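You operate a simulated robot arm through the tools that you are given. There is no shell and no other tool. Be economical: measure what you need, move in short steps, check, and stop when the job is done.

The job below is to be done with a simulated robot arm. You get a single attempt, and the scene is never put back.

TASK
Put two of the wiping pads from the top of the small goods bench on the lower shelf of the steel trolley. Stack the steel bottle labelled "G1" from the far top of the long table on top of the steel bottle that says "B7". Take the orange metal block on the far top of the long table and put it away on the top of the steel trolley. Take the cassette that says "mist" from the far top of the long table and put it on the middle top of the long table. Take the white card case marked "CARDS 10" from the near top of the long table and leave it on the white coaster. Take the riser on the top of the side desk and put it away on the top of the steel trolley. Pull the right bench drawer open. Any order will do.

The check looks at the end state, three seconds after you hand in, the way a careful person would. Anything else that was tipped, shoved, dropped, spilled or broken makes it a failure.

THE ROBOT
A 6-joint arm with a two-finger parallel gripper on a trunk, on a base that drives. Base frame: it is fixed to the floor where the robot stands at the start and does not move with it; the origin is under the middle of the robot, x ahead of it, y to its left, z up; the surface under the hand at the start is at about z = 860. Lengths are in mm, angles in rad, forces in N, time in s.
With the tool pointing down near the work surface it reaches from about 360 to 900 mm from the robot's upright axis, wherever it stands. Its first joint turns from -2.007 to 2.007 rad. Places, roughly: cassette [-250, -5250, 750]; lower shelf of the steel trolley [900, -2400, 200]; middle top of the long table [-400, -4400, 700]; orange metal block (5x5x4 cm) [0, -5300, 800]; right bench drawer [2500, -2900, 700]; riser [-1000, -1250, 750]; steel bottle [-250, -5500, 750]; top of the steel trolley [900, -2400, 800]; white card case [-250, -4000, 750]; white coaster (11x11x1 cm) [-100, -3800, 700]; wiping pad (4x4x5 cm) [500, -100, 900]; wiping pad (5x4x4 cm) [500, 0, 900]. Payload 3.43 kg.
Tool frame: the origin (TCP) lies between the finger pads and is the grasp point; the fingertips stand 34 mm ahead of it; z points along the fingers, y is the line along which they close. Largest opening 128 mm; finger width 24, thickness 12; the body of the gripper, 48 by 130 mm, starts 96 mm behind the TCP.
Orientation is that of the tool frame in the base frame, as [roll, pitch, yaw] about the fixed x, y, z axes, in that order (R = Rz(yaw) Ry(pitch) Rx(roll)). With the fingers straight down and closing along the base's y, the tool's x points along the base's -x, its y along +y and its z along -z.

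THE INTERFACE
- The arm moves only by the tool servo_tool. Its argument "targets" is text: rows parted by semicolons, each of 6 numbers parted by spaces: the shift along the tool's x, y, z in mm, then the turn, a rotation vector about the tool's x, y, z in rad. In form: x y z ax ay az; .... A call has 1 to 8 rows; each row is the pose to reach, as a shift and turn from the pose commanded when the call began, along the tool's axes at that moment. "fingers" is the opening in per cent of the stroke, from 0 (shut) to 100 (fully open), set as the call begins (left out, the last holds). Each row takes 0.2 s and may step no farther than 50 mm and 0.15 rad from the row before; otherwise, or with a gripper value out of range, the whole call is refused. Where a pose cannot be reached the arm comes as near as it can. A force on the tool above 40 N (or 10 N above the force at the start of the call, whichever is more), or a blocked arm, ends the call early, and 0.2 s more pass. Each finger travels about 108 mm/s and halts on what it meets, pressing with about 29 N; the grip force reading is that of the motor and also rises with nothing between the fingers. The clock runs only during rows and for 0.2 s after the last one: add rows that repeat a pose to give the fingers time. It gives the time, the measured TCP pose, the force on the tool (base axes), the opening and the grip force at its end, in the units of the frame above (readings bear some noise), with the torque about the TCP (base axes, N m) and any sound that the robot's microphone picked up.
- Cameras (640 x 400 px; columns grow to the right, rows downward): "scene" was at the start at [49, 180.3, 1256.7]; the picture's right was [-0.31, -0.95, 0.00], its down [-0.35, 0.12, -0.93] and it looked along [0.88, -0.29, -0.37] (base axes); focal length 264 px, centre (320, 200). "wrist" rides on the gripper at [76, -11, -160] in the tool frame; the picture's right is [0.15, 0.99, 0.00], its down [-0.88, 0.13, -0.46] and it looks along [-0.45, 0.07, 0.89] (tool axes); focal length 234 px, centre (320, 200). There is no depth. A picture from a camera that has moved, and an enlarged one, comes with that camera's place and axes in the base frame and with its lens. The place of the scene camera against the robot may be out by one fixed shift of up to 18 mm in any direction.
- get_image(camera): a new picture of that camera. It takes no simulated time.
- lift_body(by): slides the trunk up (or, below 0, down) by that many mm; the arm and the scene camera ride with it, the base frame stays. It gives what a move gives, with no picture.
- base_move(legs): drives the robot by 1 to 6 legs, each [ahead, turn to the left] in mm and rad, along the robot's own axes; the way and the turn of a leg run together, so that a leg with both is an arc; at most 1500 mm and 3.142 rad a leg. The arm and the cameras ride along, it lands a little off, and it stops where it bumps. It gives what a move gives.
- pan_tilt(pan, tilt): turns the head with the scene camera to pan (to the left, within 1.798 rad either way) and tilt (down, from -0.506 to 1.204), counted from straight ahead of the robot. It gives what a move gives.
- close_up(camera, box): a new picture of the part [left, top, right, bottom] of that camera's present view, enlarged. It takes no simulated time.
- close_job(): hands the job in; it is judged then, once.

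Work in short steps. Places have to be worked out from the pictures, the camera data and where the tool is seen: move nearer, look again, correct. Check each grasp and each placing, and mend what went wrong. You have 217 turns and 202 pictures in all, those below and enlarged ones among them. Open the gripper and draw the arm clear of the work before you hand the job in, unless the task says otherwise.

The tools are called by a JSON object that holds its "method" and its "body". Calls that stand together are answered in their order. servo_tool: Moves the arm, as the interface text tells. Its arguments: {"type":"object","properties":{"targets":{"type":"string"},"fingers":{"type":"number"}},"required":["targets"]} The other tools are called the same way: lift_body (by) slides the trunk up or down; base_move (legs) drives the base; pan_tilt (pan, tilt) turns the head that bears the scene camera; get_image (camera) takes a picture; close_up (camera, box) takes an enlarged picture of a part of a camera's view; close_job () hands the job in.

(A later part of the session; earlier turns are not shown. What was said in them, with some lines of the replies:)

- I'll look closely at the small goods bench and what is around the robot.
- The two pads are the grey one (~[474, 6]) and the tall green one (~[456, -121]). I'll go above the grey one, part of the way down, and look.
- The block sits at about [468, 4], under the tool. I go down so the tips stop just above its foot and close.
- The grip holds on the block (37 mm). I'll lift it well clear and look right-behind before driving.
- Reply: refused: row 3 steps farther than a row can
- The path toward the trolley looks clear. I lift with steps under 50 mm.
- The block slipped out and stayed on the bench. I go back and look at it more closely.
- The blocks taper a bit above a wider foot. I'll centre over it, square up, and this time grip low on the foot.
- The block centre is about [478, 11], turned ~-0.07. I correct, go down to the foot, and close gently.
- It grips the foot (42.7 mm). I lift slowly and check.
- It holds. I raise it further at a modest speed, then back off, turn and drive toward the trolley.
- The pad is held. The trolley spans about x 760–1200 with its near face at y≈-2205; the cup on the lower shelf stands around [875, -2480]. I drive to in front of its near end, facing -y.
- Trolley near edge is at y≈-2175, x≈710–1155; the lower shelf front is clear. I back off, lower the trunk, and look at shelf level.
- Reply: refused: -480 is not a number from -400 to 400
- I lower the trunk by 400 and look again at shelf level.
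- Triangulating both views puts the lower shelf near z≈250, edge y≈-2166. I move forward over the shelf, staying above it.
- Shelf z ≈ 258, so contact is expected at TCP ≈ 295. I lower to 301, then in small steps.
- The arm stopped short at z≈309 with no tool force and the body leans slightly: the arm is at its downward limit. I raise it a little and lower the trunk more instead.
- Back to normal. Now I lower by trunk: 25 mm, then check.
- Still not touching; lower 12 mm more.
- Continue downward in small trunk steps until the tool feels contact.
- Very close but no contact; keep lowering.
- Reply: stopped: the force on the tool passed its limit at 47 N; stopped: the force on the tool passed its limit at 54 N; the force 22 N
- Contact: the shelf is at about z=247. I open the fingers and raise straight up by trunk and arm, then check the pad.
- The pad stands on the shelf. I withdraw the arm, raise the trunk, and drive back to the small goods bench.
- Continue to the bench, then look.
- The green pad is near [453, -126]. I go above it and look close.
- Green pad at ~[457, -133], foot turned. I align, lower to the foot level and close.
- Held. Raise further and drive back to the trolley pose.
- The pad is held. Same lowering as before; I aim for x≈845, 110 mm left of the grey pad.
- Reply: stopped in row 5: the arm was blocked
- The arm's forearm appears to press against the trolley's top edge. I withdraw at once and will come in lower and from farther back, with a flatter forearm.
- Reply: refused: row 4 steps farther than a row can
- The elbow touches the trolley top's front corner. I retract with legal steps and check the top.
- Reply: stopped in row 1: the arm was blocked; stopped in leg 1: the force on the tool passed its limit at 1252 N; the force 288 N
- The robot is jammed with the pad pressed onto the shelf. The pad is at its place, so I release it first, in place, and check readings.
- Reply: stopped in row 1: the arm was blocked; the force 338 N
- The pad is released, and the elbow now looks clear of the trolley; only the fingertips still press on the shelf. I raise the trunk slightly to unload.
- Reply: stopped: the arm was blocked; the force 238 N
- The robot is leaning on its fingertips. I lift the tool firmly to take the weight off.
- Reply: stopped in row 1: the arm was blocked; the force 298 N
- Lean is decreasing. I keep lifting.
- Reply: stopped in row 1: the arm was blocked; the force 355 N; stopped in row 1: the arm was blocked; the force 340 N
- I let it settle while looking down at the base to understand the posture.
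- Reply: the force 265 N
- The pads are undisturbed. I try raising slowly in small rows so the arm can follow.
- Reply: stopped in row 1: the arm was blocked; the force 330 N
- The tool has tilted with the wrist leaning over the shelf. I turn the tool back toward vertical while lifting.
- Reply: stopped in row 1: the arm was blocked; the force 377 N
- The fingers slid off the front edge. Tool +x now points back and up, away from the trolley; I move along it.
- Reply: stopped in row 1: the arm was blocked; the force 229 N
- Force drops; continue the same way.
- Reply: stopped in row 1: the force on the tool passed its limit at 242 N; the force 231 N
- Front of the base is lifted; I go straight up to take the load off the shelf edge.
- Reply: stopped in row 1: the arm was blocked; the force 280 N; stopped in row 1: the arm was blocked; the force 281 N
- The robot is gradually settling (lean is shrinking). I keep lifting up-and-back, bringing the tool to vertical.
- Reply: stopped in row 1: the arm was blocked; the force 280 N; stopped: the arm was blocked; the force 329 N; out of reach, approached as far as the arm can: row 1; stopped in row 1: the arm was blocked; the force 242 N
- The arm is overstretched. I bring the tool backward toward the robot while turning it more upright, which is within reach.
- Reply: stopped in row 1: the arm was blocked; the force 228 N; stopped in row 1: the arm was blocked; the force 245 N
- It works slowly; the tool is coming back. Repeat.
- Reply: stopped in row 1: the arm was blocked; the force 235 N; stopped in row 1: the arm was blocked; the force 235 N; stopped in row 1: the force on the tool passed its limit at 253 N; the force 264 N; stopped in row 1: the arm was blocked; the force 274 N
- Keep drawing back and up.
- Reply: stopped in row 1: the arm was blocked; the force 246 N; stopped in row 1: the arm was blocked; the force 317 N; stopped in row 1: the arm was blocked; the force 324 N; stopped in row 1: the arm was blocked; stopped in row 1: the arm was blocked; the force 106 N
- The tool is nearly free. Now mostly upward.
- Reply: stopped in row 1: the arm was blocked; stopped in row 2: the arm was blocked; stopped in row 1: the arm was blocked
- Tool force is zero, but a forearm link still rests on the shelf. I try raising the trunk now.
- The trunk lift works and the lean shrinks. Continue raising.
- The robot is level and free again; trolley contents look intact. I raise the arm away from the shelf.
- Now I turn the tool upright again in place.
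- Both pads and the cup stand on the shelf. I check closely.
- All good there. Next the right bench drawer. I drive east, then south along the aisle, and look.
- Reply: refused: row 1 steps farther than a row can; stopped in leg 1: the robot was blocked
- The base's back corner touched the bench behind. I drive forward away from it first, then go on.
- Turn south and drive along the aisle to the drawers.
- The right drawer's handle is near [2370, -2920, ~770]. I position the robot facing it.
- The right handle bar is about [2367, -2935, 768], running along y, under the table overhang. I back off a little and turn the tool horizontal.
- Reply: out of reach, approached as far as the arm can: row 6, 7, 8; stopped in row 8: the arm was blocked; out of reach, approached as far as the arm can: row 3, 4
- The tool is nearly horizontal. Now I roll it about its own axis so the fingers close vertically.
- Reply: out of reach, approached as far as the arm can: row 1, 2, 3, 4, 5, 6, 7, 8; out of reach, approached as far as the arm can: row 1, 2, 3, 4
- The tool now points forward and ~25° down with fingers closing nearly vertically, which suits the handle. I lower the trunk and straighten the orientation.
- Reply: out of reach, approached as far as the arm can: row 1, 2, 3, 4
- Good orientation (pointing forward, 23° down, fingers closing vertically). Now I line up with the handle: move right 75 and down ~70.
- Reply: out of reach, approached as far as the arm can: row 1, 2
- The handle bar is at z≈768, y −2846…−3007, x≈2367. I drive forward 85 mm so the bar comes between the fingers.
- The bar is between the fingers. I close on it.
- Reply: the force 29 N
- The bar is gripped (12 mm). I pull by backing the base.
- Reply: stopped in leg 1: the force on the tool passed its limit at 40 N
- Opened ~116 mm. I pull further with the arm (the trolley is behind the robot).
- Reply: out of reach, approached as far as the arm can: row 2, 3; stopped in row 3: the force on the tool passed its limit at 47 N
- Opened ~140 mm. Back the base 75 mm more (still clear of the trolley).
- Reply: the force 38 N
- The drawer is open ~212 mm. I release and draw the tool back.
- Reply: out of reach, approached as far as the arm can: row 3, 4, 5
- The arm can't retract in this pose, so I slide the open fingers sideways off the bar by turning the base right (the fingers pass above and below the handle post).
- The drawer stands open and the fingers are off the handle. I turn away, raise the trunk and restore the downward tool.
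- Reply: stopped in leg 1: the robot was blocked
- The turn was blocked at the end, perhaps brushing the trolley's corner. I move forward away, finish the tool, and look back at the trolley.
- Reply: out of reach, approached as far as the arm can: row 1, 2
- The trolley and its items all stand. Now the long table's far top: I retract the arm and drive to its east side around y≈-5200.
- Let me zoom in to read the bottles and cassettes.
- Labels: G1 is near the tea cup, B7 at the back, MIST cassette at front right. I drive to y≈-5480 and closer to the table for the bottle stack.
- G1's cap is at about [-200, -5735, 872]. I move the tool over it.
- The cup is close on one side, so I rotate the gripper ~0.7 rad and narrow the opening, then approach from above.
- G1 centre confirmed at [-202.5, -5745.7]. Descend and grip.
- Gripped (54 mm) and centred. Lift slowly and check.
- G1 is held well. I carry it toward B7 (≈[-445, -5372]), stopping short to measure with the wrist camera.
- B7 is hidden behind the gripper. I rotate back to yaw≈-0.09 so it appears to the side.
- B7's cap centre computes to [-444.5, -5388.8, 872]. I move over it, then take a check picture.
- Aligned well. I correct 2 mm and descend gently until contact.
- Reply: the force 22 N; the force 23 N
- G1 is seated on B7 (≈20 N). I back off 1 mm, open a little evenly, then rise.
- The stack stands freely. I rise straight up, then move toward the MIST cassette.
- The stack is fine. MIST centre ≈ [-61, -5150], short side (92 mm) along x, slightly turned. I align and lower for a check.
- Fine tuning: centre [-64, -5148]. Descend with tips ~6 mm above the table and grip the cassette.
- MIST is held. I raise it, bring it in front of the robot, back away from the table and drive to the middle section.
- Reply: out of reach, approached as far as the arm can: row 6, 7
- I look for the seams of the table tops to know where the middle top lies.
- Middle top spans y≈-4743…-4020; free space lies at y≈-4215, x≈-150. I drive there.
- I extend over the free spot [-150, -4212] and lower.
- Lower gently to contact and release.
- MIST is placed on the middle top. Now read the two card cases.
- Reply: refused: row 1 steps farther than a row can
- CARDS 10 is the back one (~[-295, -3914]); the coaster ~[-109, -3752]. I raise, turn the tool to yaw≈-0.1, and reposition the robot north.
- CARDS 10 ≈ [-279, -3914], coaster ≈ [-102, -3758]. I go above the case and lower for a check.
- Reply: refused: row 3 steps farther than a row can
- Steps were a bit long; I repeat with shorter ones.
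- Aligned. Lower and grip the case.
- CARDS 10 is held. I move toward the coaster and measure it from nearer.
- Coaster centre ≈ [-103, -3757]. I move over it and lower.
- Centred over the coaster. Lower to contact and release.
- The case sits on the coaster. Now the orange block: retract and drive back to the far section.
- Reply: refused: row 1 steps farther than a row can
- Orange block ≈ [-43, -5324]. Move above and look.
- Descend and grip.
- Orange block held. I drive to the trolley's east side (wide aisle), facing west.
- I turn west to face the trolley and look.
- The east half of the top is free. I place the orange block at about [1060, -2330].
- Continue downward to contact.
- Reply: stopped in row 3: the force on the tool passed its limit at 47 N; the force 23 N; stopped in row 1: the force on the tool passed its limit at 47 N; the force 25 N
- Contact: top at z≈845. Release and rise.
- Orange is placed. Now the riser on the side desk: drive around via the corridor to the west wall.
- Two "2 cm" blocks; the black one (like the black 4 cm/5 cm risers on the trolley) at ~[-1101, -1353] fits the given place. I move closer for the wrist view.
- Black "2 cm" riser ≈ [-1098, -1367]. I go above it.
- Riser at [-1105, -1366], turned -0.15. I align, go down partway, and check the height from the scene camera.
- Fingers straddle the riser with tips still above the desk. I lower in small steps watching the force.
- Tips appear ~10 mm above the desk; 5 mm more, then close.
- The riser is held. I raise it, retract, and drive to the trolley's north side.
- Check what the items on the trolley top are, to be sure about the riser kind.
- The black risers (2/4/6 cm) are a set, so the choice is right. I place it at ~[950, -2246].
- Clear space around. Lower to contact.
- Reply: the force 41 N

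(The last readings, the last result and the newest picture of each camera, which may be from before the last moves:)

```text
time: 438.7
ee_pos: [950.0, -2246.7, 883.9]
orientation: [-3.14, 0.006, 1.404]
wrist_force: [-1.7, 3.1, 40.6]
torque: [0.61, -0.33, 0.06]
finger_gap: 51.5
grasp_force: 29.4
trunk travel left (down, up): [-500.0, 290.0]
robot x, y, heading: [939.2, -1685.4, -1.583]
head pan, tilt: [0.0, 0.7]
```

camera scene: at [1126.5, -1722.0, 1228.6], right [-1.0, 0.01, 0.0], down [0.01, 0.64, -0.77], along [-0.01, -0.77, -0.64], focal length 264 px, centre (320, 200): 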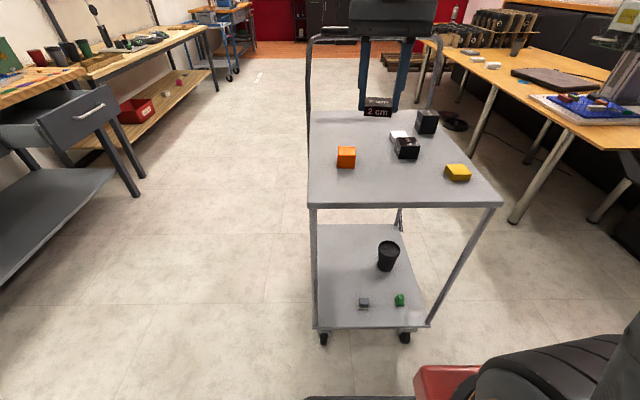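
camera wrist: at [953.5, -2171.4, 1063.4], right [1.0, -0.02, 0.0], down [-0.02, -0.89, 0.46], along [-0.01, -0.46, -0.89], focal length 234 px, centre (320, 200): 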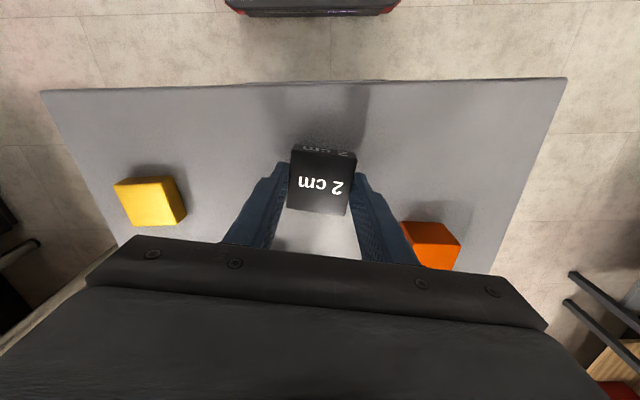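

In contact. Release, rise, and check everything on the trolley.

{"method": "servo_tool", "body": {"targets": "0 0 -4 0 0 0;0 0 -4 0 0 0"}}

{"method": "servo_tool", "body": {"targets": "0 0 0 0 0 0;0 0 0 0 0 0;0 0 -40 0 0 0;0 0 -85 0 0 0;0 0 -130 0 0 0;0 0 -175 0 0 0", "fingers": 70}}

{"method": "base_move", "body": {"legs": [[-130, 0]]}}

{"method": "get_image", "body": {"camera": "scene"}}

{"method": "close_up", "body": {"camera": "scene", "box": [300, 60, 500, 320]}}

```text
time: 439.3
ee_pos: [951.4, -2245.6, 884.5]
orientation: [-3.14, -0.001, 1.404]
wrist_force: [-1.6, -0.9, 2.0]
torque: [-0.18, -0.09, -0.06]
finger_gap: 51.3
grasp_force: 29.1
trunk travel left (down, up): [-500.0, 290.0]
robot x, y, heading: [939.1, -1683.0, -1.583]
head pan, tilt: [0.0, 0.7]
```

```text
time: 440.7
ee_pos: [950.1, -2247.8, 1059.9]
orientation: [-3.14, 0.001, 1.403]
wrist_force: [0.3, -0.2, 0.1]
torque: [0.04, -0.01, -0.01]
finger_gap: 90.0
grasp_force: 0.1
trunk travel left (down, up): [-500.0, 290.0]
robot x, y, heading: [937.6, -1683.5, -1.584]
head pan, tilt: [0.0, 0.7]
```

```text
time: 442.0
ee_pos: [952.2, -2117.0, 1059.4]
orientation: [-3.14, 0.002, 1.404]
wrist_force: [-0.4, 0.1, -0.4]
torque: [-0.02, -0.02, 0.0]
finger_gap: 89.2
grasp_force: 0.0
trunk travel left (down, up): [-500.0, 290.0]
robot x, y, heading: [940.6, -1550.4, -1.578]
head pan, tilt: [0.0, 0.7]
```

```text
41 pictures are left
camera scene: at [1128.0, -1589.8, 1228.5], right [-1.0, 0.01, 0.0], down [0.01, 0.64, -0.76], along [-0.01, -0.76, -0.64], focal length 264 px, centre (320, 200)
```

scene: 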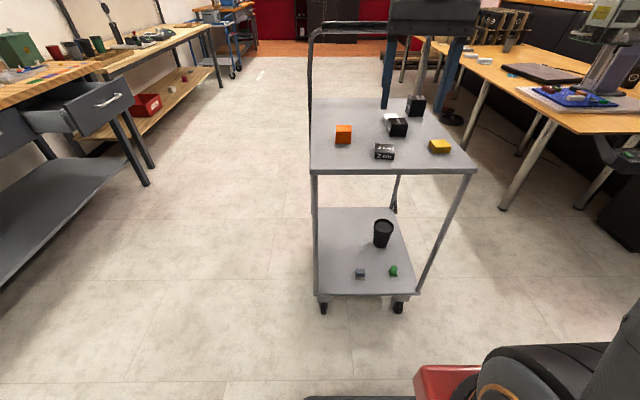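

```text
1.54 times, centred on (400, 190) of scene
camera zoom: at [1128.0, -1589.8, 1228.5], right [-1.0, 0.01, 0.0], down [0.01, 0.64, -0.76], along [-0.01, -0.76, -0.64], focal length 406 px, centre (197, 215)
```

zoom: 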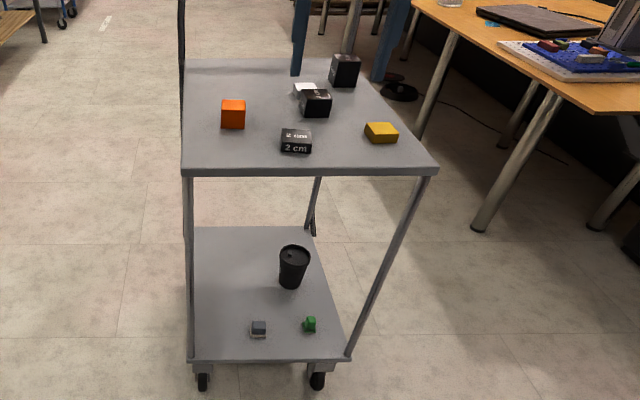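

Everything is in its place: two pads on the lower shelf, orange block and riser on the trolley top, drawer open, and the stack, cassette and card case set earlier. The gripper is open and the arm is clear of the work, so I hand in.

{"method": "close_job", "body": {}}

```text
The job is handed in.
```

I did all seven parts and handed the job in. The one risk is the steel trolley, which I bumped twice:

- **First bump:** while I was placing the second pad, the arm caught the trolley's top edge and pressed hard on its lower shelf.
- **Second bump:** after I opened the drawer, turning the base probably brushed one of the trolley's corners.

Pictures afterwards showed the trolley roughly in place and everything on it standing.
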